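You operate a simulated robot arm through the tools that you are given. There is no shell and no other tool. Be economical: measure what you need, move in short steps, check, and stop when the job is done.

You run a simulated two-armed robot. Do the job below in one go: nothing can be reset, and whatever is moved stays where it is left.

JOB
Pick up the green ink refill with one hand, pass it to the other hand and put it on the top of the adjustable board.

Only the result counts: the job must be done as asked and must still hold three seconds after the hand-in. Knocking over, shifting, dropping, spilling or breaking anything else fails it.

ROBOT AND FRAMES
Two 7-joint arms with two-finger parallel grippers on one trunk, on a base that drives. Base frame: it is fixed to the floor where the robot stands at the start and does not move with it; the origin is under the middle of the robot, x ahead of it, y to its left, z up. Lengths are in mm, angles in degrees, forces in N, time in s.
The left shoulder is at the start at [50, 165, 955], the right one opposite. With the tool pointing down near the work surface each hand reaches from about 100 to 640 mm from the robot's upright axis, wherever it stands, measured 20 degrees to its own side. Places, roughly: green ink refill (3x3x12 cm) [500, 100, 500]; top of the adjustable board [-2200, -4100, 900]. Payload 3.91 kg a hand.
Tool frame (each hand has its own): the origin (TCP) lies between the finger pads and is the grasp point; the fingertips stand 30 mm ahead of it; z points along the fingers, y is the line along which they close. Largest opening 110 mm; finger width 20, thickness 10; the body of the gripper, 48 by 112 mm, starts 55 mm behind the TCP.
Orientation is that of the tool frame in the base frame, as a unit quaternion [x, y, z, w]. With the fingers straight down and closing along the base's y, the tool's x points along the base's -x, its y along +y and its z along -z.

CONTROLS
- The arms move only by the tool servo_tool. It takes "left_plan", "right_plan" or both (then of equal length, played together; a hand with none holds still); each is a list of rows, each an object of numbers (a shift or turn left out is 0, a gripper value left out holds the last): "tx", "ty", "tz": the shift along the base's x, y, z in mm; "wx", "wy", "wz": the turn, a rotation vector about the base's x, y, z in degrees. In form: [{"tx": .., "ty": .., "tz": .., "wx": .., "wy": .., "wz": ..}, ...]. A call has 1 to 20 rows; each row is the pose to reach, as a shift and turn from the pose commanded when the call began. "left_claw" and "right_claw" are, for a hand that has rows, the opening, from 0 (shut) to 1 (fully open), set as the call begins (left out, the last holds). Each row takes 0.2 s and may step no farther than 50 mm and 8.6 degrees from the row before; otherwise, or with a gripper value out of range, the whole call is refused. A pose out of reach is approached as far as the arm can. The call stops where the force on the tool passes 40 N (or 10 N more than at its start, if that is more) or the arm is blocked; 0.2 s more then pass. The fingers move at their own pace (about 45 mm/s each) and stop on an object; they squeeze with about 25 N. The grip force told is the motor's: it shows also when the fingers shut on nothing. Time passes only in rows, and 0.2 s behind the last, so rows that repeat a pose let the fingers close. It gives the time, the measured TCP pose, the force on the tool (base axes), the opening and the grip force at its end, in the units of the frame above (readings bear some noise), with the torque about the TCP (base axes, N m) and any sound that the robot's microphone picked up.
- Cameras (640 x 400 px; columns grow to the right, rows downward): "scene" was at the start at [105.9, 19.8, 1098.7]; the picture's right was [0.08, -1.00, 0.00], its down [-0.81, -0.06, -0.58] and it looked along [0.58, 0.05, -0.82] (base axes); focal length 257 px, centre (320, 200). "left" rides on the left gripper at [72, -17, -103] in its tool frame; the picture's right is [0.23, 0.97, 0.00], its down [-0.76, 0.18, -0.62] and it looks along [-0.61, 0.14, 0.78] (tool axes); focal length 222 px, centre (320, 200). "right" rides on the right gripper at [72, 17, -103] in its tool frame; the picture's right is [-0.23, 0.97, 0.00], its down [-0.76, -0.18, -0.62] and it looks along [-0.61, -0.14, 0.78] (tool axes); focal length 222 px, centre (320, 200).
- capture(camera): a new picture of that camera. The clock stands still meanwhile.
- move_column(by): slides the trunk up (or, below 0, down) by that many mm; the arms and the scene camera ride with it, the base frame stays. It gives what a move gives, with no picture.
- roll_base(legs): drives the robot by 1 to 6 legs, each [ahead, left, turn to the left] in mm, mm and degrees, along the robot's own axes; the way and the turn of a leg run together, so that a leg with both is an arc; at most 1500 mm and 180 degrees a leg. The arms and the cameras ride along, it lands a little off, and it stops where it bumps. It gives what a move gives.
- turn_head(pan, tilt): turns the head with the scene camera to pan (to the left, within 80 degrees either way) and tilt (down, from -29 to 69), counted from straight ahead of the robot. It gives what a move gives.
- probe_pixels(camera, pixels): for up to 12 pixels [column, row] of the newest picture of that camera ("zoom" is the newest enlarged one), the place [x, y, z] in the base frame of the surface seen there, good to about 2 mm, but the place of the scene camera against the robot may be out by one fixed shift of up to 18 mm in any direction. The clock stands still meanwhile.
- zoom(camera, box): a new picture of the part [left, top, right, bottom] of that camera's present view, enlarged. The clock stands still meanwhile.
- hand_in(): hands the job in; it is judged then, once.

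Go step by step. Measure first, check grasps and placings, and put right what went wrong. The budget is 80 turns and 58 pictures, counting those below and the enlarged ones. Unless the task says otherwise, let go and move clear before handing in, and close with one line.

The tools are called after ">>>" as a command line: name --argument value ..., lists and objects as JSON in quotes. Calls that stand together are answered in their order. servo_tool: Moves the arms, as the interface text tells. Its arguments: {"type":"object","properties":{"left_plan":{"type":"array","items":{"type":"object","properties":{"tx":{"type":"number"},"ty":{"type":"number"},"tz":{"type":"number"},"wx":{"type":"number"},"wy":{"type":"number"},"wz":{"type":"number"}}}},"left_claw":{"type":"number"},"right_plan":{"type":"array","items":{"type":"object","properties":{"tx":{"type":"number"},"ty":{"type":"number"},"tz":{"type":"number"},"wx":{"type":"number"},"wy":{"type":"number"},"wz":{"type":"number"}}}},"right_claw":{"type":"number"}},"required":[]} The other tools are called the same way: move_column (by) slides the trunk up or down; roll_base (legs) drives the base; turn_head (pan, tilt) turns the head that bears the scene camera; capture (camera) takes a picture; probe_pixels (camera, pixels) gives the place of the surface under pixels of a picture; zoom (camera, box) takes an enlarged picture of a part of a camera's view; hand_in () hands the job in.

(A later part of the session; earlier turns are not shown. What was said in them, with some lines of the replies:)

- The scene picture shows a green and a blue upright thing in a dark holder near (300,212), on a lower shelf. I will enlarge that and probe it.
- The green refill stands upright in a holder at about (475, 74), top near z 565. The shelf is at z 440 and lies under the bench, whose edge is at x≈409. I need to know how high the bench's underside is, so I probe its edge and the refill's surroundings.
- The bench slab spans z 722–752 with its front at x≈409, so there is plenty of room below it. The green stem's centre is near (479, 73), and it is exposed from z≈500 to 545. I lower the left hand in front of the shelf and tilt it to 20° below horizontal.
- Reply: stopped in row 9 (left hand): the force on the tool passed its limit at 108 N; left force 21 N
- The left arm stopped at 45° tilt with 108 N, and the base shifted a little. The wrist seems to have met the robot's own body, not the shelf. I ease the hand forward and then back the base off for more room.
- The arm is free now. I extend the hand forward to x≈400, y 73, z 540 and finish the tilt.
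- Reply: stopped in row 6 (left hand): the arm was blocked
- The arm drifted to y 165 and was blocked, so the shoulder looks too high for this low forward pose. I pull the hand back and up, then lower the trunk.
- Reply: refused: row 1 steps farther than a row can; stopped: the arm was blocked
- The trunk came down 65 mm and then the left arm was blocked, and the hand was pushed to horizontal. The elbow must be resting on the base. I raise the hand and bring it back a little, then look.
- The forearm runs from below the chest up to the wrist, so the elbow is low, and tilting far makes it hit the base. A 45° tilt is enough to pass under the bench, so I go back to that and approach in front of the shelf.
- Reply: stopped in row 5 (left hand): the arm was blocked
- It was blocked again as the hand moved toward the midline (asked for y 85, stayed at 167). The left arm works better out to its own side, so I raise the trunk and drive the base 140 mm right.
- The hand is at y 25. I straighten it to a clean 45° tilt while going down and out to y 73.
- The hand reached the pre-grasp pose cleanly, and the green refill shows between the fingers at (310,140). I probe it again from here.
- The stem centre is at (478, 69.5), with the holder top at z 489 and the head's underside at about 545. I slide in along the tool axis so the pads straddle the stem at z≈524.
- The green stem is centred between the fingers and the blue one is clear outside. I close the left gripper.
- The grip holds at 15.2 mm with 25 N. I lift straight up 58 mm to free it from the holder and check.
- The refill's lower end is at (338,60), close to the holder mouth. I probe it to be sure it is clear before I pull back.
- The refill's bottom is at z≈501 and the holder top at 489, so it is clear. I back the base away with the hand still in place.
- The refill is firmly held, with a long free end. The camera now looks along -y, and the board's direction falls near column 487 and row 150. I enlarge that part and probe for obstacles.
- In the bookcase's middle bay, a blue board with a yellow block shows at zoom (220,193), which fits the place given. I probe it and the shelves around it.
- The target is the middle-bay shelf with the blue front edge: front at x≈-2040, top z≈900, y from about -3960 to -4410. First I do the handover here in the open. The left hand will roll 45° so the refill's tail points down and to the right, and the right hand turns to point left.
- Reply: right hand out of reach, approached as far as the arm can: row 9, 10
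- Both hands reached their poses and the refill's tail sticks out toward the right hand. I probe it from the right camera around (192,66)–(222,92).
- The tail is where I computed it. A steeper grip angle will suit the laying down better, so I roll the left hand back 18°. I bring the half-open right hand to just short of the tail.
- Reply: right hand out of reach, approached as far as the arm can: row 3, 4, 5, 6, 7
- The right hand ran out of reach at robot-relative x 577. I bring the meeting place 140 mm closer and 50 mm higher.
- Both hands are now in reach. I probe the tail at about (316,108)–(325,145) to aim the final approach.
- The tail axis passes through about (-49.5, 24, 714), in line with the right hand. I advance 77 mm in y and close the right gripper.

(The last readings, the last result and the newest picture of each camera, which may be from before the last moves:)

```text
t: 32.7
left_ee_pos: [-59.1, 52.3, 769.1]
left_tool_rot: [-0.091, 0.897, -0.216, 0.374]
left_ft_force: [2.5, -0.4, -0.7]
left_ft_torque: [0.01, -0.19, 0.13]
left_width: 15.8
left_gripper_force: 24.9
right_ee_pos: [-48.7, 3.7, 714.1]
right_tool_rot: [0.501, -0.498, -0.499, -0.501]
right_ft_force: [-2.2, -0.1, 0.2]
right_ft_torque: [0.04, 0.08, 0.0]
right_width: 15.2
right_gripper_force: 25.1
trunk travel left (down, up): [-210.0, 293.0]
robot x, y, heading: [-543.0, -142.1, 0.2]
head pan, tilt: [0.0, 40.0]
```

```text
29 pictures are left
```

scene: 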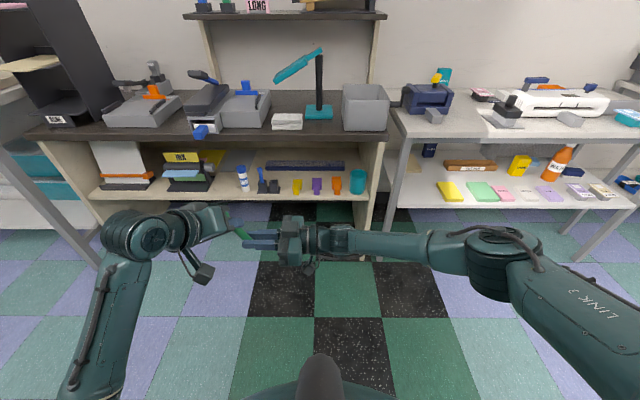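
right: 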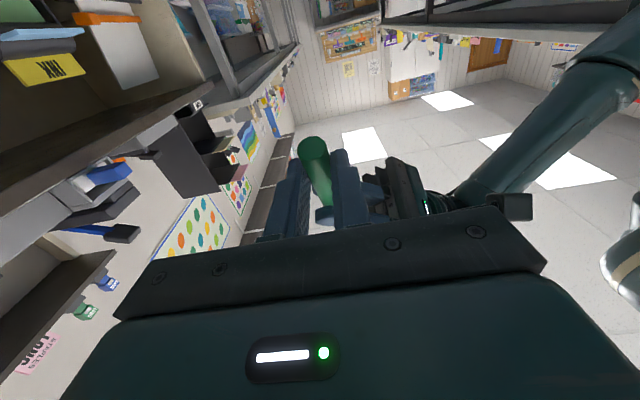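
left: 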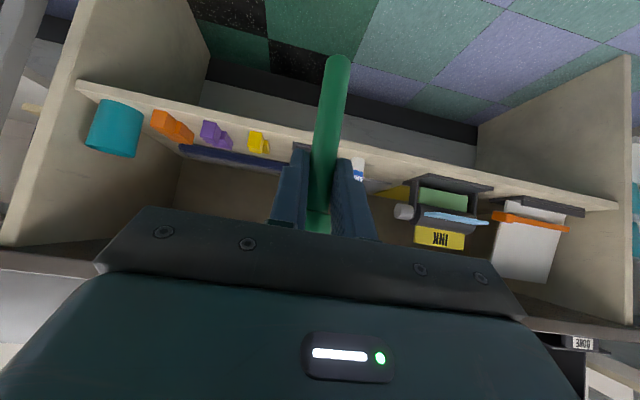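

The right hand grips 15.2 mm at 25 N, so both hands hold it. I open the left hand and back it off along its own axis.

>>> servo_tool --left_claw 0.4 --left_plan '[{}, {}, {"tx": -14, "ty": 6, "tz": 13}, {"tx": -35, "ty": 16, "tz": 31}, {"tx": -56, "ty": 30, "tz": 50}, {"tx": -70, "ty": 50, "tz": 60}, {"tx": -70, "ty": 80, "tz": 60}, {"tx": -70, "ty": 110, "tz": 60}]'

>>> capture --camera "right"

>>> capture --camera "left"

```text
t: 34.5
left_ee_pos: [-128.7, 163.6, 827.9]
left_tool_rot: [-0.09, 0.898, -0.217, 0.373]
left_ft_force: [0.2, 0.0, 0.0]
left_ft_torque: [0.01, 0.01, -0.02]
left_width: 44.1
left_gripper_force: 0.1
right_ee_pos: [-49.5, 3.7, 714.2]
right_tool_rot: [-0.501, 0.499, 0.499, 0.501]
right_ft_force: [0.2, 0.6, -0.1]
right_ft_torque: [0.02, 0.0, 0.03]
right_width: 15.3
right_gripper_force: 25.7
trunk travel left (down, up): [-210.0, 293.0]
robot x, y, heading: [-548.2, -143.2, 0.5]
head pan, tilt: [0.0, 40.0]
```

```text
28 pictures are left
```

right: 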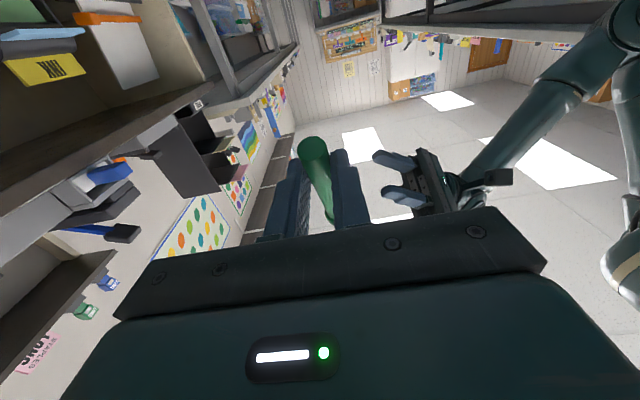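

```text
27 pictures are left
```

left: 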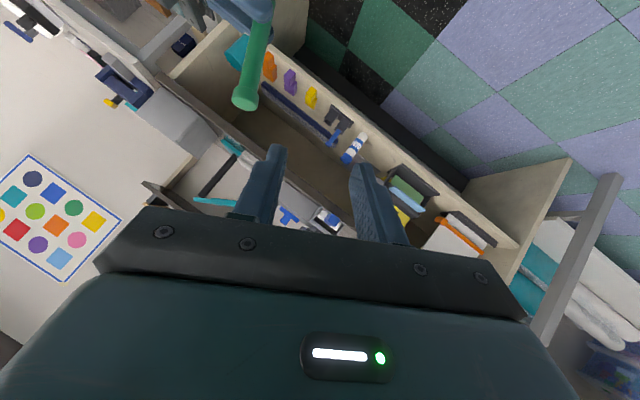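

The refill is now only in the right hand and the left is well clear. I turn the right hand to its placing pose (63° down, refill level with the head forward) and pull it in for driving.

>>> servo_tool --right_plan '[{"ty": -30}, {"ty": -60, "wx": -3.77, "wy": 3.77, "wz": -6.15}, {"ty": -90, "tx": -5, "tz": 5, "wx": -7.54, "wy": 7.54, "wz": -12.3}, {"ty": -115, "tx": -10, "tz": 10, "wx": -11.31, "wy": 11.31, "wz": -18.45}, {"ty": -135, "tx": -15, "tz": 15, "wx": -15.08, "wy": 15.08, "wz": -24.6}, {"ty": -155, "tx": -20, "tz": 20, "wx": -18.85, "wy": 18.85, "wz": -30.75}, {"ty": -175, "tx": -25, "tz": 25, "wx": -22.62, "wy": 22.62, "wz": -36.9}, {"ty": -190, "tx": -30, "tz": 30, "wx": -26.39, "wy": 26.39, "wz": -43.05}, {"ty": -205, "tx": -35, "tz": 35, "wx": -30.16, "wy": 30.16, "wz": -49.2}, {"ty": -220, "tx": -40, "tz": 40, "wx": -33.93, "wy": 33.93, "wz": -55.35}, {"ty": -230, "tx": -45, "tz": 45, "wx": -37.7, "wy": 37.7, "wz": -61.5}, {"ty": -240, "tx": -50, "tz": 50, "wx": -41.47, "wy": 41.47, "wz": -67.65}, {"ty": -250, "tx": -60, "tz": 55, "wx": -45.24, "wy": 45.24, "wz": -73.8}, {"ty": -250, "tx": -70, "tz": 60, "wx": -49, "wy": 49, "wz": -80}, {"ty": -250, "tx": -80, "tz": 60, "wx": -49, "wy": 49, "wz": -80}]'

>>> capture --camera "right"

>>> turn_head --pan -80 --tilt 15

>>> capture --camera "scene"

```text
t: 37.7
left_ee_pos: [-129.1, 162.1, 826.6]
left_tool_rot: [-0.091, 0.898, -0.216, 0.373]
left_ft_force: [0.4, 0.0, -0.2]
left_ft_torque: [0.02, -0.04, -0.01]
left_width: 44.1
left_gripper_force: 0.1
right_ee_pos: [-130.1, -247.9, 772.3]
right_tool_rot: [-0.001, 0.972, -0.002, 0.233]
right_ft_force: [-0.2, 0.4, -0.3]
right_ft_torque: [-0.02, 0.02, 0.0]
right_width: 15.4
right_gripper_force: 25.1
trunk travel left (down, up): [-210.0, 293.0]
robot x, y, heading: [-546.8, -141.9, 0.5]
head pan, tilt: [0.0, 40.0]
```

```text
26 pictures are left
```

right: 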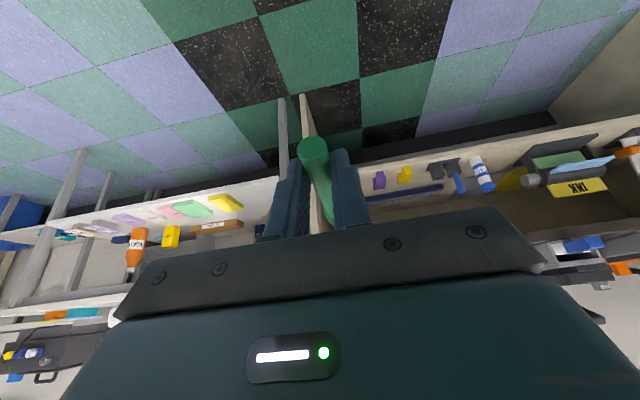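

```text
t: 39.2
left_ee_pos: [-129.0, 161.6, 827.4]
left_tool_rot: [-0.091, 0.898, -0.216, 0.374]
left_ft_force: [-0.2, 0.8, -0.6]
left_ft_torque: [-0.01, -0.02, 0.03]
left_width: 44.4
left_gripper_force: 0.1
right_ee_pos: [-128.3, -246.6, 772.7]
right_tool_rot: [-0.002, 0.972, 0.0, 0.234]
right_ft_force: [0.1, -0.6, -0.9]
right_ft_torque: [-0.02, 0.02, 0.0]
right_width: 15.5
right_gripper_force: 24.8
trunk travel left (down, up): [-210.0, 293.0]
robot x, y, heading: [-545.6, -142.8, 0.2]
head pan, tilt: [-80.0, 15.0]
```

```text
25 pictures are left
```

scene: 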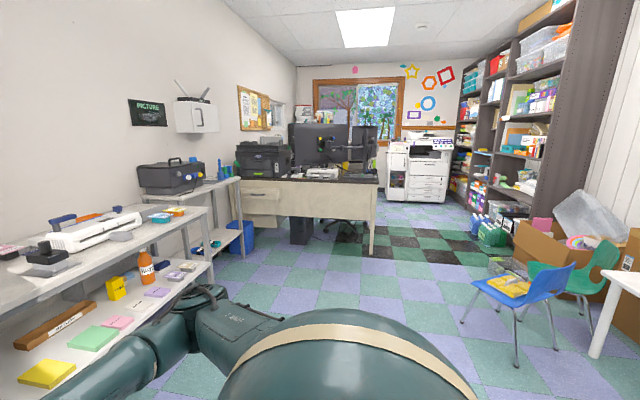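

Next comes the drive. I probe the floor around the chair, bottles, desk and copier to lay a safe path.

>>> probe_pixels --camera "scene" --pixels '[[463, 321], [474, 284], [516, 365], [494, 260], [470, 225], [372, 250], [376, 185], [240, 185], [445, 200], [350, 230], [305, 240], [600, 355]]'

>>> probe_pixels --camera "scene" --pixels '[[484, 240], [405, 198], [215, 300], [245, 250], [488, 268], [510, 255], [470, 215], [459, 188], [478, 222], [390, 197], [340, 235], [300, 300]]'

```text
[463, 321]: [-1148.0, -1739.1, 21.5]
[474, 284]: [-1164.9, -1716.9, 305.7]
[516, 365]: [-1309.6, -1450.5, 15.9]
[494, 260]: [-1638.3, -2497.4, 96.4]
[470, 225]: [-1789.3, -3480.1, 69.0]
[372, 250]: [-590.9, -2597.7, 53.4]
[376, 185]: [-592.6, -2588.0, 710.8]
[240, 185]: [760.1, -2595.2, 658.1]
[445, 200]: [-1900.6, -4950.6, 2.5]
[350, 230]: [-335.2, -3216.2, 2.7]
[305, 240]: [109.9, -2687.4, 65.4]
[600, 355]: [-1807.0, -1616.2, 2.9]
```

```text
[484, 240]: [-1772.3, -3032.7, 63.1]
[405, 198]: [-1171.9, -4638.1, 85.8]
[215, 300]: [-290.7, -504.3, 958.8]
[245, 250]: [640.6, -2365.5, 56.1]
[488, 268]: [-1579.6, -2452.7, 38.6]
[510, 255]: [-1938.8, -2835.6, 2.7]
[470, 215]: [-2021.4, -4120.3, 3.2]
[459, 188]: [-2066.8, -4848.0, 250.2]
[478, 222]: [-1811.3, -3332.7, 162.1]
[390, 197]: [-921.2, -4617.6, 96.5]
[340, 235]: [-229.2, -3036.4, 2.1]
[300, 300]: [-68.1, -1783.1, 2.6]
```

The floor path is open: the desk's end is at x -593, the chair's leg at (-1148,-1739), bottles at x≈-1790 and the copier at y≈-4600. I tuck the left arm, raise the trunk, turn right and drive the first stretch.

>>> servo_tool --left_plan '[{"tx": -15, "ty": -15, "wx": 3.66, "wy": 6.3, "wz": -1.51}, {"tx": -30, "ty": -30, "wx": 7.3, "wy": 12.6, "wz": -3}, {"tx": -50, "ty": -50, "tz": -10, "wx": 11, "wy": 18.9, "wz": -4.5}, {"tx": -70, "ty": -70, "tz": -25, "wx": 14.6, "wy": 25.2, "wz": -6}, {"tx": -90, "ty": -90, "tz": -35, "wx": 18.3, "wy": 31.5, "wz": -7.6}, {"tx": -105, "ty": -110, "tz": -45, "wx": 22, "wy": 37.8, "wz": -9.1}, {"tx": -115, "ty": -122, "tz": -50, "wx": 25.6, "wy": 44.1, "wz": -10.6}, {"tx": -115, "ty": -122, "tz": -50, "wx": 25.6, "wy": 44.1, "wz": -10.6}]'

>>> move_column --by 150

>>> turn_head --pan 0 --tilt 25

>>> roll_base --legs '[[0, 0, -90], [1358, -54, 0]]'

>>> capture --camera "scene"

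```text
t: 41.0
left_ee_pos: [-243.7, 39.2, 777.0]
left_tool_rot: [-0.001, 1.0, 0.0, 0.001]
left_ft_force: [0.1, -0.2, -0.1]
left_ft_torque: [-0.02, 0.01, -0.04]
left_width: 43.9
left_gripper_force: 0.2
right_ee_pos: [-127.7, -247.3, 773.3]
right_tool_rot: [-0.003, 0.972, 0.0, 0.234]
right_ft_force: [-0.2, -0.2, -0.2]
right_ft_torque: [0.0, 0.01, 0.02]
right_width: 15.1
right_gripper_force: 25.2
trunk travel left (down, up): [-210.0, 293.0]
robot x, y, heading: [-548.8, -140.1, 0.2]
head pan, tilt: [-80.0, 15.0]
```

```text
t: 42.8
left_ee_pos: [-244.6, 38.7, 927.6]
left_tool_rot: [-0.001, 1.0, -0.001, 0.001]
left_ft_force: [1.3, 0.4, 0.5]
left_ft_torque: [-0.01, -0.01, 0.0]
left_width: 43.7
left_gripper_force: 0.0
right_ee_pos: [-129.0, -247.3, 923.2]
right_tool_rot: [-0.002, 0.972, 0.0, 0.234]
right_ft_force: [0.0, -0.2, 0.1]
right_ft_torque: [0.0, -0.01, 0.04]
right_width: 15.3
right_gripper_force: 24.9
trunk travel left (down, up): [-360.0, 143.0]
robot x, y, heading: [-548.0, -134.7, 0.3]
head pan, tilt: [-80.0, 15.0]
```

```text
t: 44.3
left_ee_pos: [-244.5, 40.4, 928.9]
left_tool_rot: [-0.001, 1.0, 0.0, 0.001]
left_ft_force: [0.1, -0.3, 0.7]
left_ft_torque: [-0.02, -0.01, -0.01]
left_width: 44.2
left_gripper_force: 0.0
right_ee_pos: [-129.3, -247.4, 922.4]
right_tool_rot: [-0.003, 0.972, 0.0, 0.234]
right_ft_force: [-0.7, 0.4, 0.0]
right_ft_torque: [0.05, 0.04, -0.03]
right_width: 15.4
right_gripper_force: 24.9
trunk travel left (down, up): [-360.0, 143.0]
robot x, y, heading: [-547.6, -141.7, 0.6]
head pan, tilt: [0.0, 25.0]
```

```text
t: 54.9
left_ee_pos: [-434.4, -1798.0, 929.3]
left_tool_rot: [0.71, 0.705, -0.002, 0.001]
left_ft_force: [-0.4, -0.4, 0.0]
left_ft_torque: [0.0, 0.0, 0.0]
left_width: 44.2
left_gripper_force: 0.1
right_ee_pos: [-722.4, -1909.5, 923.2]
right_tool_rot: [0.69, 0.685, -0.166, 0.164]
right_ft_force: [-0.3, 0.2, -1.1]
right_ft_torque: [-0.02, 0.0, -0.02]
right_width: 15.2
right_gripper_force: 24.9
trunk travel left (down, up): [-360.0, 143.0]
robot x, y, heading: [-613.0, -1492.4, -90.3]
head pan, tilt: [0.0, 25.0]
```

```text
24 pictures are left
```

scene: 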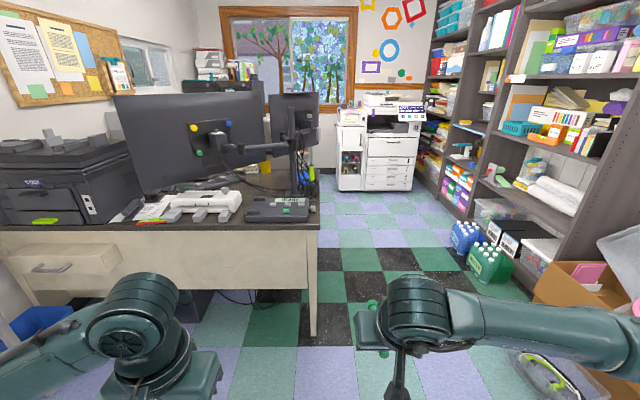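

I am at (-613,-1492) facing -y. Both elbows stick out sideways, so I probe the desk's near end, the monitors and the tall bin to judge clearance.

>>> probe_pixels --camera "scene" --pixels '[[316, 210], [318, 235], [262, 120], [310, 130], [300, 165], [312, 185], [632, 255], [580, 270], [500, 245], [460, 235], [540, 370], [610, 390]]'

>>> probe_pixels --camera "scene" --pixels '[[90, 310], [40, 350], [5, 370], [150, 290], [520, 320], [600, 330], [635, 345], [415, 300], [375, 310], [340, 180], [413, 180], [388, 115]]'

```text
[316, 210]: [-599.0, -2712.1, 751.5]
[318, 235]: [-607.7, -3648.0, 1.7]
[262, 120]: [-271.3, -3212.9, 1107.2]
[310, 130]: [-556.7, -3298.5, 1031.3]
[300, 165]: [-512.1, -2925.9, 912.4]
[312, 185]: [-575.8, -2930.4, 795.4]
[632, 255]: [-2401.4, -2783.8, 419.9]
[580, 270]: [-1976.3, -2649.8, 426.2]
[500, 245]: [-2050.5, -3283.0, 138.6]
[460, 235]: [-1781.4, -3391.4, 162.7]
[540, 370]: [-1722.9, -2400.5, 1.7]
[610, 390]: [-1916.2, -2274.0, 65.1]
```

```text
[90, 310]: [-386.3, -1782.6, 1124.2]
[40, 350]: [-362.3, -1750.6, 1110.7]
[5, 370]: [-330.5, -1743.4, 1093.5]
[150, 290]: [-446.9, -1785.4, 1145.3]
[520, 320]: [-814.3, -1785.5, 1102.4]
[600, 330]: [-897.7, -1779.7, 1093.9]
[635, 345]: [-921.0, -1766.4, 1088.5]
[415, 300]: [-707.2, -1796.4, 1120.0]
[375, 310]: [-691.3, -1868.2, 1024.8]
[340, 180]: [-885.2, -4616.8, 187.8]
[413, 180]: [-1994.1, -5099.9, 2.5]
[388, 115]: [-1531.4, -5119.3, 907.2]
```

The forearms ride at z≈1100, above the desk, boxes and bottles, and the monitors end at x -557. I drive diagonally past the chair, through the gap and then turn toward the bookcase.

>>> roll_base --legs '[[658, -287, 0], [250, -160, 0], [1050, -50, 0], [0, 0, -70]]'

>>> capture --camera "scene"

```text
t: 63.6
left_ee_pos: [-931.8, -3353.1, 929.6]
left_tool_rot: [0.71, 0.704, 0.004, 0.002]
left_ft_force: [0.0, 0.4, 0.1]
left_ft_torque: [-0.01, -0.01, -0.01]
left_width: 43.9
left_gripper_force: 0.0
right_ee_pos: [-1222.4, -3467.0, 924.5]
right_tool_rot: [0.691, 0.684, -0.166, 0.167]
right_ft_force: [0.3, -0.6, -0.7]
right_ft_torque: [0.02, -0.03, 0.01]
right_width: 15.2
right_gripper_force: 24.9
trunk travel left (down, up): [-360.0, 143.0]
robot x, y, heading: [-1105.7, -3052.2, -90.4]
head pan, tilt: [0.0, 25.0]
stopped in leg 3: the robot was blocked; the commanded pose is now the measured one
```

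```text
23 pictures are left
```

scene: 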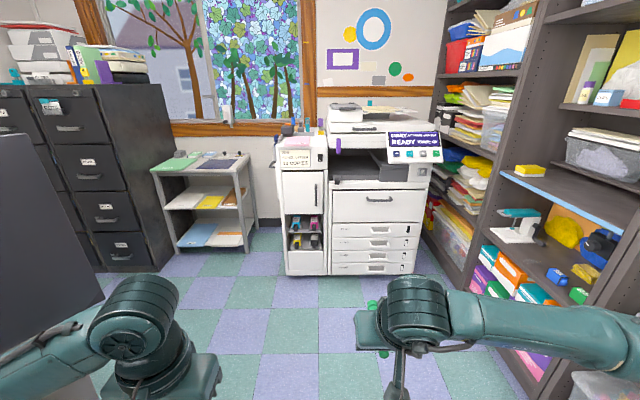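

The base was blocked at y -3052. A dark panel, probably a monitor, is close to the left forearm at (40,250), so I look to the left.

>>> turn_head --pan 65 --tilt 30

>>> capture --camera "scene"

>>> turn_head --pan -65 --tilt 35

>>> capture --camera "scene"

```text
t: 64.9
left_ee_pos: [-931.3, -3352.2, 927.2]
left_tool_rot: [0.709, 0.705, 0.006, 0.001]
left_ft_force: [0.4, -0.2, 0.3]
left_ft_torque: [0.01, -0.01, -0.03]
left_width: 44.2
left_gripper_force: 0.1
right_ee_pos: [-1221.8, -3466.7, 923.6]
right_tool_rot: [0.691, 0.683, -0.166, 0.168]
right_ft_force: [-0.4, -0.3, -0.2]
right_ft_torque: [-0.01, -0.02, -0.03]
right_width: 15.3
right_gripper_force: 24.5
trunk travel left (down, up): [-360.0, 143.0]
robot x, y, heading: [-1102.5, -3057.7, -90.8]
head pan, tilt: [65.0, 30.0]
```

```text
22 pictures are left
```

scene: 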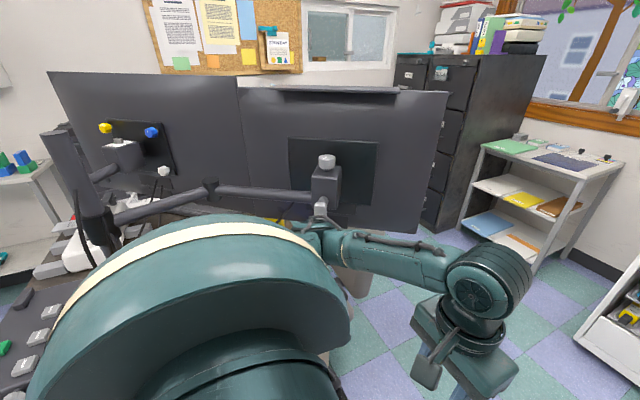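

```text
t: 67.0
left_ee_pos: [-932.9, -3353.3, 927.3]
left_tool_rot: [0.709, 0.705, 0.005, -0.001]
left_ft_force: [0.2, -0.2, 0.3]
left_ft_torque: [-0.04, -0.01, -0.01]
left_width: 43.6
left_gripper_force: 0.1
right_ee_pos: [-1221.2, -3466.4, 925.0]
right_tool_rot: [0.691, 0.683, -0.166, 0.168]
right_ft_force: [0.7, -0.2, -0.5]
right_ft_torque: [0.0, 0.0, 0.02]
right_width: 15.4
right_gripper_force: 24.6
trunk travel left (down, up): [-360.0, 143.0]
robot x, y, heading: [-1103.3, -3053.7, -90.5]
head pan, tilt: [-65.0, 35.0]
```

```text
21 pictures are left
```

scene: 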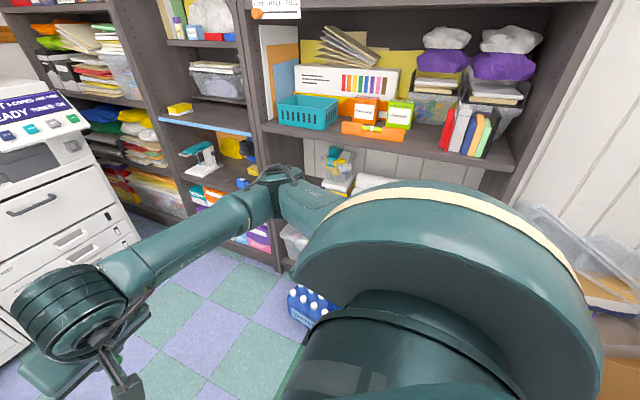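

The left elbow is against the second monitor, around (320,235) in the left-looking view. I back off, shift 180 mm right, and look at the monitor again before going on.

>>> roll_base --legs '[[-40, -10, 0], [0, -170, 0]]'

>>> turn_head --pan 65 --tilt 25

>>> capture --camera "scene"

```text
t: 69.7
left_ee_pos: [-1107.7, -3314.3, 924.8]
left_tool_rot: [0.71, 0.704, 0.005, -0.004]
left_ft_force: [-0.1, -0.1, 0.5]
left_ft_torque: [0.03, -0.01, -0.01]
left_width: 43.9
left_gripper_force: 0.1
right_ee_pos: [-1398.2, -3428.1, 922.4]
right_tool_rot: [0.691, 0.684, -0.167, 0.164]
right_ft_force: [-0.2, 0.2, 1.3]
right_ft_torque: [0.02, 0.01, 0.02]
right_width: 15.4
right_gripper_force: 25.2
trunk travel left (down, up): [-360.0, 143.0]
robot x, y, heading: [-1283.8, -3013.5, -90.4]
head pan, tilt: [-65.0, 35.0]
```

```text
t: 71.8
left_ee_pos: [-1107.1, -3313.9, 924.4]
left_tool_rot: [0.71, 0.704, 0.004, -0.003]
left_ft_force: [0.1, 1.0, -0.2]
left_ft_torque: [0.0, -0.03, -0.01]
left_width: 44.1
left_gripper_force: 0.0
right_ee_pos: [-1398.0, -3428.0, 922.9]
right_tool_rot: [0.691, 0.684, -0.167, 0.164]
right_ft_force: [-1.0, 0.1, 0.0]
right_ft_torque: [0.02, -0.04, -0.01]
right_width: 15.2
right_gripper_force: 25.5
trunk travel left (down, up): [-360.0, 143.0]
robot x, y, heading: [-1287.4, -3009.4, -90.3]
head pan, tilt: [65.0, 25.0]
```

```text
20 pictures are left
```

scene: 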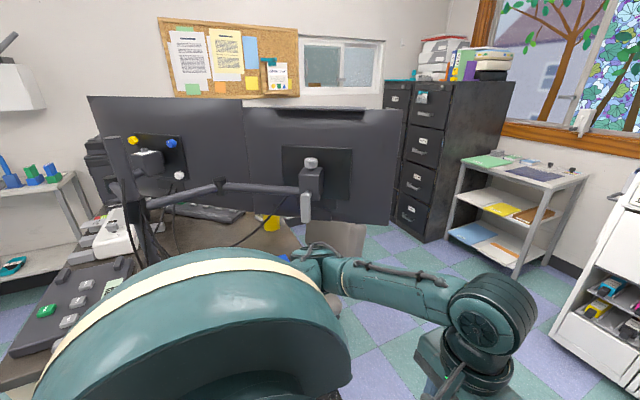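

The monitors look undisturbed. I probe the near monitor's mount and edges to compare with the earlier reading of (-557,-3298,1031).

>>> probe_pixels --camera "scene" --pixels '[[250, 180], [395, 120], [385, 210], [320, 130], [260, 115], [311, 175], [235, 150], [100, 110]]'

```text
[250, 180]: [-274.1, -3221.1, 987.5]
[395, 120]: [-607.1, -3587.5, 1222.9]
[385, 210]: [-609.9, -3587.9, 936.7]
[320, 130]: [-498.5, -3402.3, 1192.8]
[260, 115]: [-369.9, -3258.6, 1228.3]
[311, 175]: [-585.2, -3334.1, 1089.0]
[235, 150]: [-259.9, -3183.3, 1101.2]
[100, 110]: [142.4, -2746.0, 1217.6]
```

The near monitor's edge (x≈-607) matches what was seen earlier, so it hasn't moved. I continue ahead 440 mm and turn right 70° toward the bookcase.

>>> roll_base --legs '[[440, 0, 0], [0, 0, -70]]'

>>> turn_head --pan 0 --tilt 25

>>> capture --camera "scene"

```text
t: 77.5
left_ee_pos: [-1515.4, -3716.3, 924.3]
left_tool_rot: [0.986, 0.165, 0.006, 0.0]
left_ft_force: [0.1, 0.5, 0.5]
left_ft_torque: [0.0, -0.01, 0.01]
left_width: 44.0
left_gripper_force: 0.0
right_ee_pos: [-1718.4, -3481.5, 923.2]
right_tool_rot: [0.959, 0.159, -0.231, 0.038]
right_ft_force: [-0.1, 0.2, 0.2]
right_ft_torque: [0.0, 0.02, 0.01]
right_width: 15.2
right_gripper_force: 24.7
trunk travel left (down, up): [-360.0, 143.0]
robot x, y, heading: [-1288.9, -3451.4, -161.2]
head pan, tilt: [65.0, 25.0]
```

```text
t: 78.9
left_ee_pos: [-1516.4, -3715.7, 925.0]
left_tool_rot: [0.986, 0.165, 0.005, 0.0]
left_ft_force: [0.2, 0.8, 1.0]
left_ft_torque: [0.0, 0.01, -0.02]
left_width: 44.0
left_gripper_force: 0.0
right_ee_pos: [-1718.6, -3481.2, 924.2]
right_tool_rot: [0.959, 0.16, -0.23, 0.038]
right_ft_force: [-0.4, 0.3, 0.1]
right_ft_torque: [0.02, -0.03, 0.0]
right_width: 15.2
right_gripper_force: 25.3
trunk travel left (down, up): [-360.0, 143.0]
robot x, y, heading: [-1291.0, -3447.3, -161.0]
head pan, tilt: [0.0, 25.0]
```

```text
19 pictures are left
```

scene: 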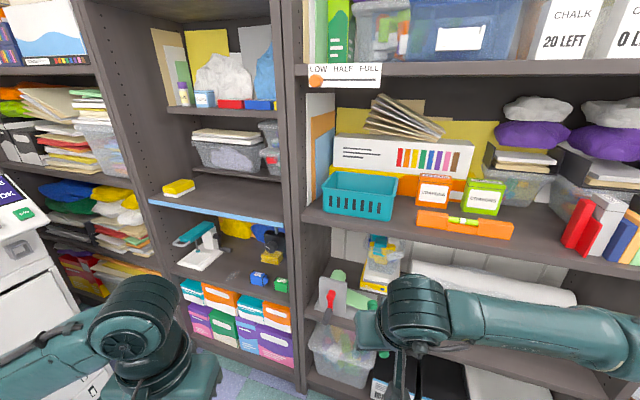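

The blue-edged board at (215,205) is mostly empty, with a yellow block at its left. I probe the board, the shelf above it and the bay's sides.

>>> probe_pixels --camera "scene" --pixels '[[155, 202], [283, 220], [220, 211], [220, 185], [265, 195], [200, 195], [180, 187], [193, 190], [230, 172], [270, 185], [215, 138], [297, 200]]'

>>> zoom --camera "scene" --box '[130, 110, 310, 230]'

```text
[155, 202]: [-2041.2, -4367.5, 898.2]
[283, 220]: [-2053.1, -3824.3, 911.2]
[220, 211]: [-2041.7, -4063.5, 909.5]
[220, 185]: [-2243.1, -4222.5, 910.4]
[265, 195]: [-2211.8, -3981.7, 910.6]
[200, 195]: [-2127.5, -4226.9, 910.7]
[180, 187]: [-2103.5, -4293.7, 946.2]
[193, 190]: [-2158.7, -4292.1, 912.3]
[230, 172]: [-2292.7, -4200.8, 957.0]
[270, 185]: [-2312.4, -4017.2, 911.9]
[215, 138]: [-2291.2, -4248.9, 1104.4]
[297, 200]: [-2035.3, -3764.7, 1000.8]
```

```text
3.33 times, centred on (220, 170) of scene
```

zoom: 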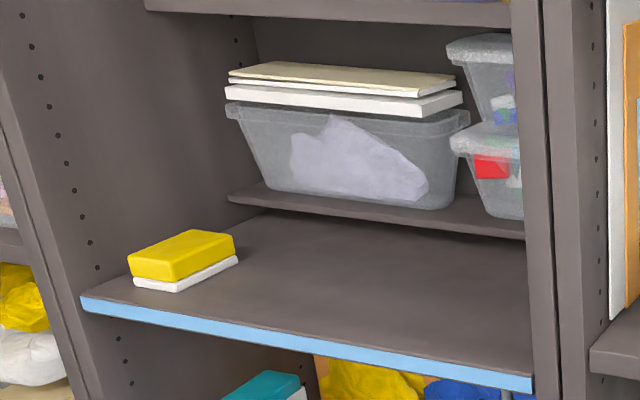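

The board's top is at z≈911 with its front at x≈-2041, and it is free from y -4230 to -3800. I raise the trunk 40 mm and drive to a standoff where the right hand is still outside the bookcase.

>>> probe_pixels --camera "scene" --pixels '[[200, 111], [230, 112], [260, 110], [265, 115], [230, 108], [80, 370], [20, 255], [60, 290]]'

>>> move_column --by 40

>>> roll_base --legs '[[347, 369, 0]]'

>>> capture --camera "scene"

>>> capture --camera "right"

```text
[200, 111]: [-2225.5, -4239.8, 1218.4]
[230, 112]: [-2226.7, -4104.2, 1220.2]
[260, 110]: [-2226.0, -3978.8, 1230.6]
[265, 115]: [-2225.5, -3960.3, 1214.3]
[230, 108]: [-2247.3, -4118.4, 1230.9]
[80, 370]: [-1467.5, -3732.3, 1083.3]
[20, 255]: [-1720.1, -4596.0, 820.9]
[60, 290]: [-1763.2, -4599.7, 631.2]
```

```text
t: 79.7
left_ee_pos: [-1515.5, -3716.9, 963.0]
left_tool_rot: [0.986, 0.166, 0.005, 0.0]
left_ft_force: [-0.2, -0.7, 0.5]
left_ft_torque: [-0.03, 0.02, 0.02]
left_width: 43.9
left_gripper_force: 0.0
right_ee_pos: [-1719.2, -3482.2, 963.3]
right_tool_rot: [0.959, 0.159, -0.23, 0.038]
right_ft_force: [0.2, 0.6, -0.7]
right_ft_torque: [0.01, -0.01, 0.0]
right_width: 15.6
right_gripper_force: 24.9
trunk travel left (down, up): [-400.0, 103.0]
robot x, y, heading: [-1290.3, -3448.8, -160.9]
head pan, tilt: [0.0, 25.0]
```

```text
t: 83.5
left_ee_pos: [-1725.7, -4182.0, 964.6]
left_tool_rot: [0.986, 0.165, 0.005, 0.0]
left_ft_force: [0.7, 0.4, 1.2]
left_ft_torque: [-0.01, 0.01, 0.0]
left_width: 43.9
left_gripper_force: 0.1
right_ee_pos: [-1929.2, -3945.4, 963.0]
right_tool_rot: [0.959, 0.159, -0.231, 0.038]
right_ft_force: [-1.3, -0.6, 0.2]
right_ft_torque: [0.01, 0.0, 0.03]
right_width: 15.2
right_gripper_force: 24.8
trunk travel left (down, up): [-400.0, 103.0]
robot x, y, heading: [-1497.7, -3913.7, -161.1]
head pan, tilt: [0.0, 25.0]
```

```text
17 pictures are left
```

scene: 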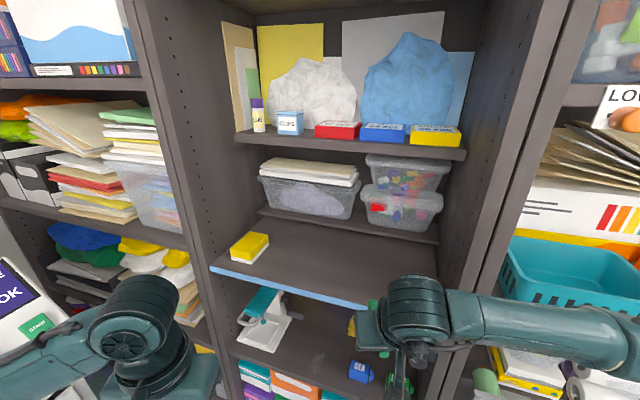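

```text
16 pictures are left
```

right: 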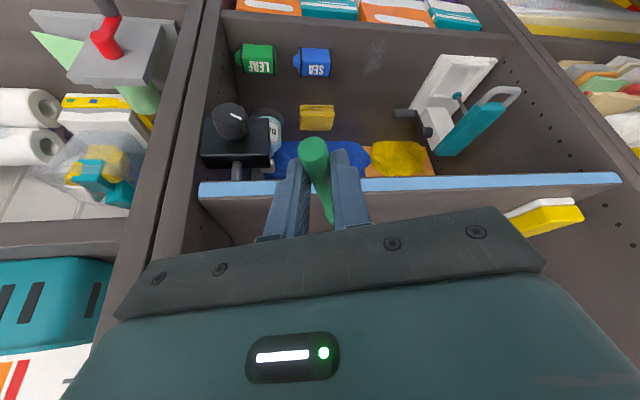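

The hand is just outside, with the refill in front of the blue edge (row 188 of the right picture). I probe the board's top and edge with the accurate right camera, plus the refill itself.

>>> probe_pixels --camera "right" --pixels '[[240, 189], [450, 183], [235, 210], [225, 225], [430, 205], [480, 205], [560, 190], [314, 145], [312, 160], [325, 195], [330, 215], [545, 215]]'

```text
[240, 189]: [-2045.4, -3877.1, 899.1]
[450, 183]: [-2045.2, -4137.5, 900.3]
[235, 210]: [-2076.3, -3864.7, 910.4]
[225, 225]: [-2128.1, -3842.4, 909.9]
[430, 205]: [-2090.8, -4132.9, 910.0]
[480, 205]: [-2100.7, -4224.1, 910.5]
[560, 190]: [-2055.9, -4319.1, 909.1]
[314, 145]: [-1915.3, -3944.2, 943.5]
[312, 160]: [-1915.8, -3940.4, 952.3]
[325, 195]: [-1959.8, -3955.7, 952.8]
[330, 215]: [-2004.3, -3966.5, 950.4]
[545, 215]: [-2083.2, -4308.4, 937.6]
```

The board's top is z 910 and its edge x -2045, while the refill's axis is level at z≈944. I move the hand in 175 mm along its forward direction and then lower it to about 1–2 mm above the board.

>>> servo_tool --right_plan '[{"tx": -35, "ty": -12}, {"tx": -70, "ty": -24}, {"tx": -105, "ty": -36}, {"tx": -140, "ty": -48}, {"tx": -166, "ty": -57}, {"tx": -166, "ty": -57, "tz": -8}, {"tx": -166, "ty": -57, "tz": -15}, {"tx": -166, "ty": -57, "tz": -19}, {"tx": -166, "ty": -57, "tz": -19}]'

>>> capture --camera "right"

>>> capture --camera "scene"

```text
t: 85.5
left_ee_pos: [-1725.4, -4183.0, 965.2]
left_tool_rot: [0.986, 0.165, 0.006, 0.0]
left_ft_force: [0.1, -0.2, 0.5]
left_ft_torque: [-0.02, -0.01, 0.0]
left_width: 44.1
left_gripper_force: 0.1
right_ee_pos: [-2095.0, -4003.8, 944.3]
right_tool_rot: [0.959, 0.159, -0.23, 0.038]
right_ft_force: [0.1, -0.4, 1.4]
right_ft_torque: [0.01, -0.01, 0.03]
right_width: 15.5
right_gripper_force: 25.3
trunk travel left (down, up): [-400.0, 103.0]
robot x, y, heading: [-1503.0, -3916.7, -161.3]
head pan, tilt: [0.0, 25.0]
```

```text
15 pictures are left
```

right: 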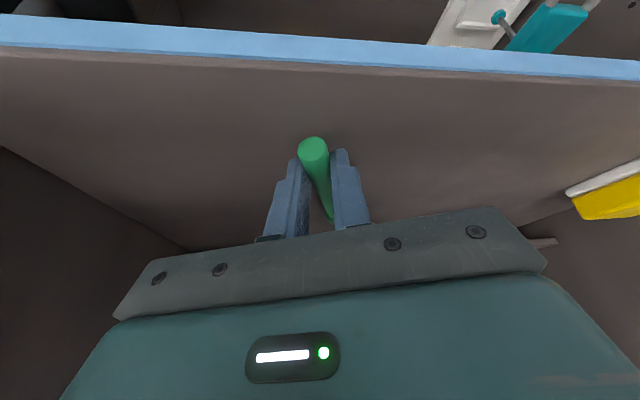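

```text
14 pictures are left
```

scene: 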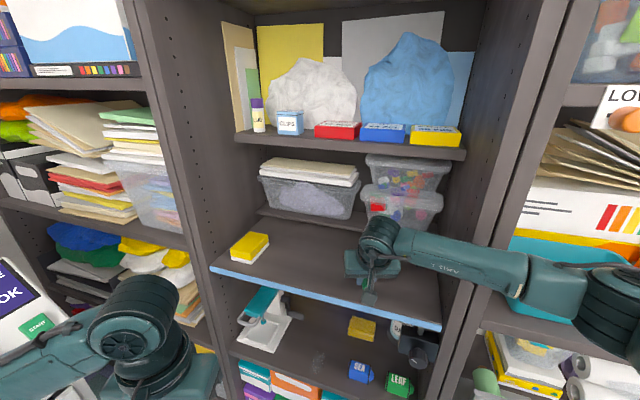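

Everything is well inside the board and the arm is clear of the side panel. I lower by 1 mm steps, watching for contact force.

>>> servo_tool --right_plan '[{"tz": -1}, {"tz": -2}, {"tz": -3}, {"tz": -3}]'

>>> probe_pixels --camera "right" --pixels '[[312, 155], [312, 145], [320, 180], [325, 200], [200, 150], [450, 150], [330, 212], [315, 120]]'

```text
t: 86.5
left_ee_pos: [-1726.6, -4183.1, 963.4]
left_tool_rot: [0.986, 0.165, 0.006, 0.0]
left_ft_force: [0.0, -0.9, 0.5]
left_ft_torque: [0.03, -0.04, -0.02]
left_width: 43.9
left_gripper_force: 0.0
right_ee_pos: [-2095.4, -4002.4, 940.8]
right_tool_rot: [0.959, 0.159, -0.23, 0.038]
right_ft_force: [-0.7, -0.6, -0.1]
right_ft_torque: [0.0, 0.0, 0.0]
right_width: 15.3
right_gripper_force: 25.2
trunk travel left (down, up): [-400.0, 103.0]
robot x, y, heading: [-1498.0, -3912.0, -161.3]
head pan, tilt: [0.0, 25.0]
```

```text
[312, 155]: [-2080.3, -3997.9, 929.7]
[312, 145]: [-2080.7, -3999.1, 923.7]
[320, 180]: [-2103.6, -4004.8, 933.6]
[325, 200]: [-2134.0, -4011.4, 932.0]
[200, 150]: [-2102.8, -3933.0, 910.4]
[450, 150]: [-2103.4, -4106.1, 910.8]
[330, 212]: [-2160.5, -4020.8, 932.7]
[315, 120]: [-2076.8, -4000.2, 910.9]
```

There is no contact yet. The axis should now be at about z 922 with the head nearly touching, so I go 2 mm lower.

>>> servo_tool --right_plan '[{"tz": -1}, {"tz": -2}, {"tz": -2}]'

```text
t: 87.3
left_ee_pos: [-1725.2, -4181.6, 964.8]
left_tool_rot: [0.986, 0.165, 0.005, 0.0]
left_ft_force: [0.4, 0.0, -0.1]
left_ft_torque: [0.0, 0.0, -0.01]
left_width: 44.1
left_gripper_force: 0.0
right_ee_pos: [-2095.4, -4002.4, 940.6]
right_tool_rot: [0.959, 0.159, -0.232, 0.038]
right_ft_force: [0.0, -0.1, 10.9]
right_ft_torque: [-0.04, 0.0, 0.14]
right_width: 15.2
right_gripper_force: 25.0
trunk travel left (down, up): [-400.0, 103.0]
robot x, y, heading: [-1497.3, -3917.7, -161.3]
head pan, tilt: [0.0, 25.0]
```

There is contact at 10.9 N, so it is touching down. I ease up 1 mm, open the fingers and pause.

>>> servo_tool --right_plan '[{"tz": 1}, {"tz": 1}]'

>>> servo_tool --right_claw 0.4 --right_plan '[{}, {}, {}, {}]'

>>> capture --camera "right"

```text
t: 87.9
left_ee_pos: [-1726.4, -4182.7, 964.8]
left_tool_rot: [0.986, 0.165, 0.005, -0.001]
left_ft_force: [-1.3, -0.1, 0.4]
left_ft_torque: [-0.03, 0.02, 0.02]
left_width: 44.0
left_gripper_force: 0.0
right_ee_pos: [-2094.6, -4002.9, 940.6]
right_tool_rot: [0.959, 0.159, -0.232, 0.038]
right_ft_force: [-3.1, 0.0, 9.9]
right_ft_torque: [-0.08, 0.14, 0.09]
right_width: 15.2
right_gripper_force: 25.3
trunk travel left (down, up): [-400.0, 103.0]
robot x, y, heading: [-1498.3, -3915.2, -161.6]
head pan, tilt: [0.0, 25.0]
```

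```text
t: 88.9
left_ee_pos: [-1726.1, -4181.6, 964.7]
left_tool_rot: [0.986, 0.166, 0.005, 0.0]
left_ft_force: [-0.2, -0.8, -0.3]
left_ft_torque: [0.02, 0.03, 0.03]
left_width: 44.2
left_gripper_force: 0.1
right_ee_pos: [-2095.0, -4002.4, 940.8]
right_tool_rot: [0.959, 0.159, -0.232, 0.038]
right_ft_force: [-0.9, 4.4, 12.4]
right_ft_torque: [-0.07, 0.0, 0.0]
right_width: 41.1
right_gripper_force: 0.0
trunk travel left (down, up): [-400.0, 103.0]
robot x, y, heading: [-1502.2, -3911.1, -161.2]
head pan, tilt: [0.0, 25.0]
```

```text
13 pictures are left
```

right: 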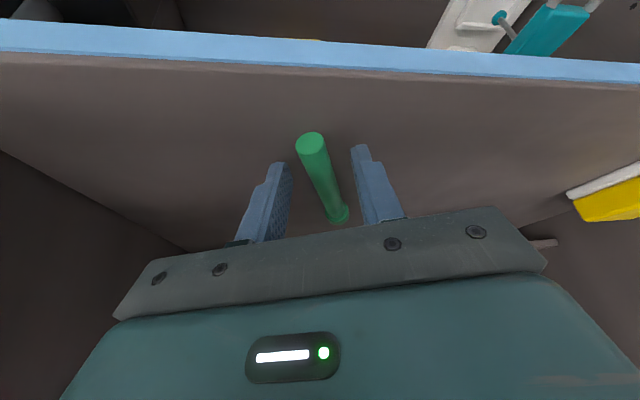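

The refill lies free between the open fingers. I lift straight up and wait, then check whether it stays still.

>>> servo_tool --right_plan '[{"tz": 5}, {"tz": 15}, {"tz": 30}, {"tz": 50}, {"tz": 70}, {"tx": 30, "ty": 10, "tz": 80}, {"tx": 65, "ty": 22, "tz": 85}, {"tx": 100, "ty": 34, "tz": 85}, {"tx": 135, "ty": 46, "tz": 85}, {"tx": 166, "ty": 57, "tz": 85}, {"tx": 166, "ty": 57, "tz": 85}]'

>>> capture --camera "right"

>>> capture --camera "scene"

```text
t: 91.3
left_ee_pos: [-1726.4, -4182.2, 965.0]
left_tool_rot: [0.986, 0.165, 0.005, 0.0]
left_ft_force: [0.1, -0.1, 0.3]
left_ft_torque: [0.01, -0.02, -0.01]
left_width: 44.0
left_gripper_force: 0.0
right_ee_pos: [-1929.3, -3946.2, 1025.7]
right_tool_rot: [0.959, 0.158, -0.231, 0.037]
right_ft_force: [0.3, 0.4, 0.2]
right_ft_torque: [-0.02, -0.02, 0.0]
right_width: 44.1
right_gripper_force: 0.0
trunk travel left (down, up): [-400.0, 103.0]
robot x, y, heading: [-1499.3, -3913.6, -161.3]
head pan, tilt: [0.0, 25.0]
```

```text
12 pictures are left
```

right: 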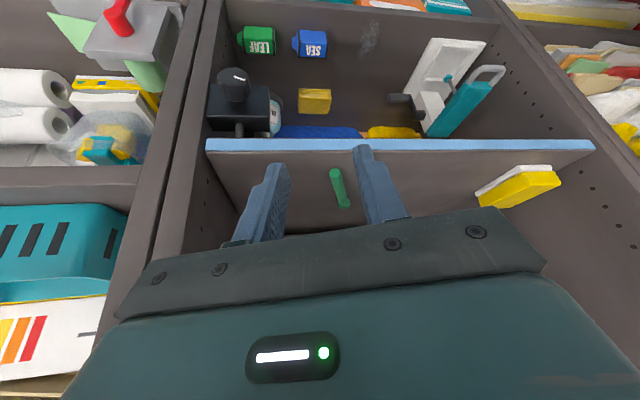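

```text
11 pictures are left
```

scene: 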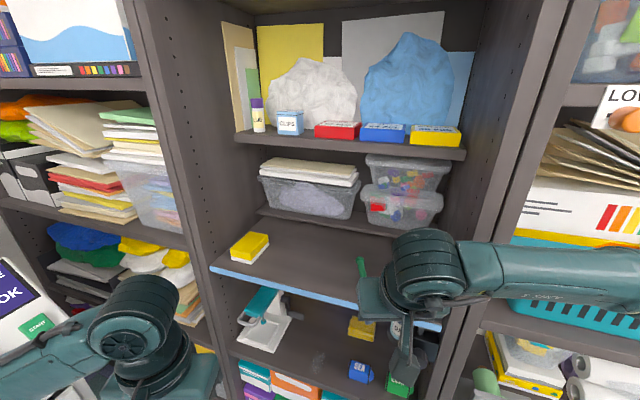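

The refill lies on the board at (340,188) of the right picture, with the hand clear. I probe it, let some time pass and probe again to check it isn't rolling.

>>> probe_pixels --camera "right" --pixels '[[335, 173], [340, 190], [345, 203]]'

>>> servo_tool --right_plan '[{}, {}, {}, {}, {}, {}, {}, {}, {}, {}, {}, {}, {}, {}, {}]'

>>> capture --camera "right"

>>> probe_pixels --camera "right" --pixels '[[335, 173], [340, 190], [345, 203]]'

```text
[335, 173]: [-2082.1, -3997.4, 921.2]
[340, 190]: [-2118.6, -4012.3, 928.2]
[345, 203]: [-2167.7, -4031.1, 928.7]
```

```text
t: 94.5
left_ee_pos: [-1726.6, -4181.3, 964.3]
left_tool_rot: [0.986, 0.165, 0.005, 0.0]
left_ft_force: [0.3, -0.3, -0.3]
left_ft_torque: [0.01, 0.02, -0.06]
left_width: 44.1
left_gripper_force: 0.1
right_ee_pos: [-1927.5, -3946.4, 1025.5]
right_tool_rot: [0.959, 0.159, -0.231, 0.037]
right_ft_force: [0.8, -0.3, -0.5]
right_ft_torque: [-0.02, 0.01, -0.02]
right_width: 44.1
right_gripper_force: 0.2
trunk travel left (down, up): [-400.0, 103.0]
robot x, y, heading: [-1495.1, -3916.4, -161.1]
head pan, tilt: [0.0, 25.0]
```

```text
10 pictures are left
```

right: 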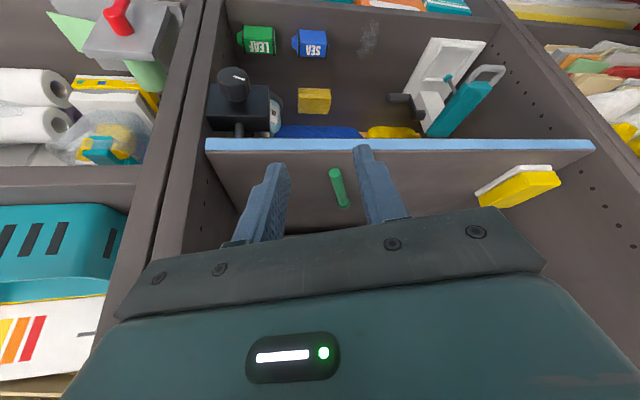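

```text
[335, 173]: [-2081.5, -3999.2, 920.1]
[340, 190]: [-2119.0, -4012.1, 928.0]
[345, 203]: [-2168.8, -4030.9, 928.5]
```

After 3 s the refill hasn't moved, and both hands are clear and empty. I hand in the job.

>>> hand_in

```text
The job is handed in.
```

The green ink refill was picked up with the left hand, passed to the right, and now lies still on top of the adjustable board; on the way there the base stopped once against something, most likely a desk monitor, and I saw no sign that anything had moved.
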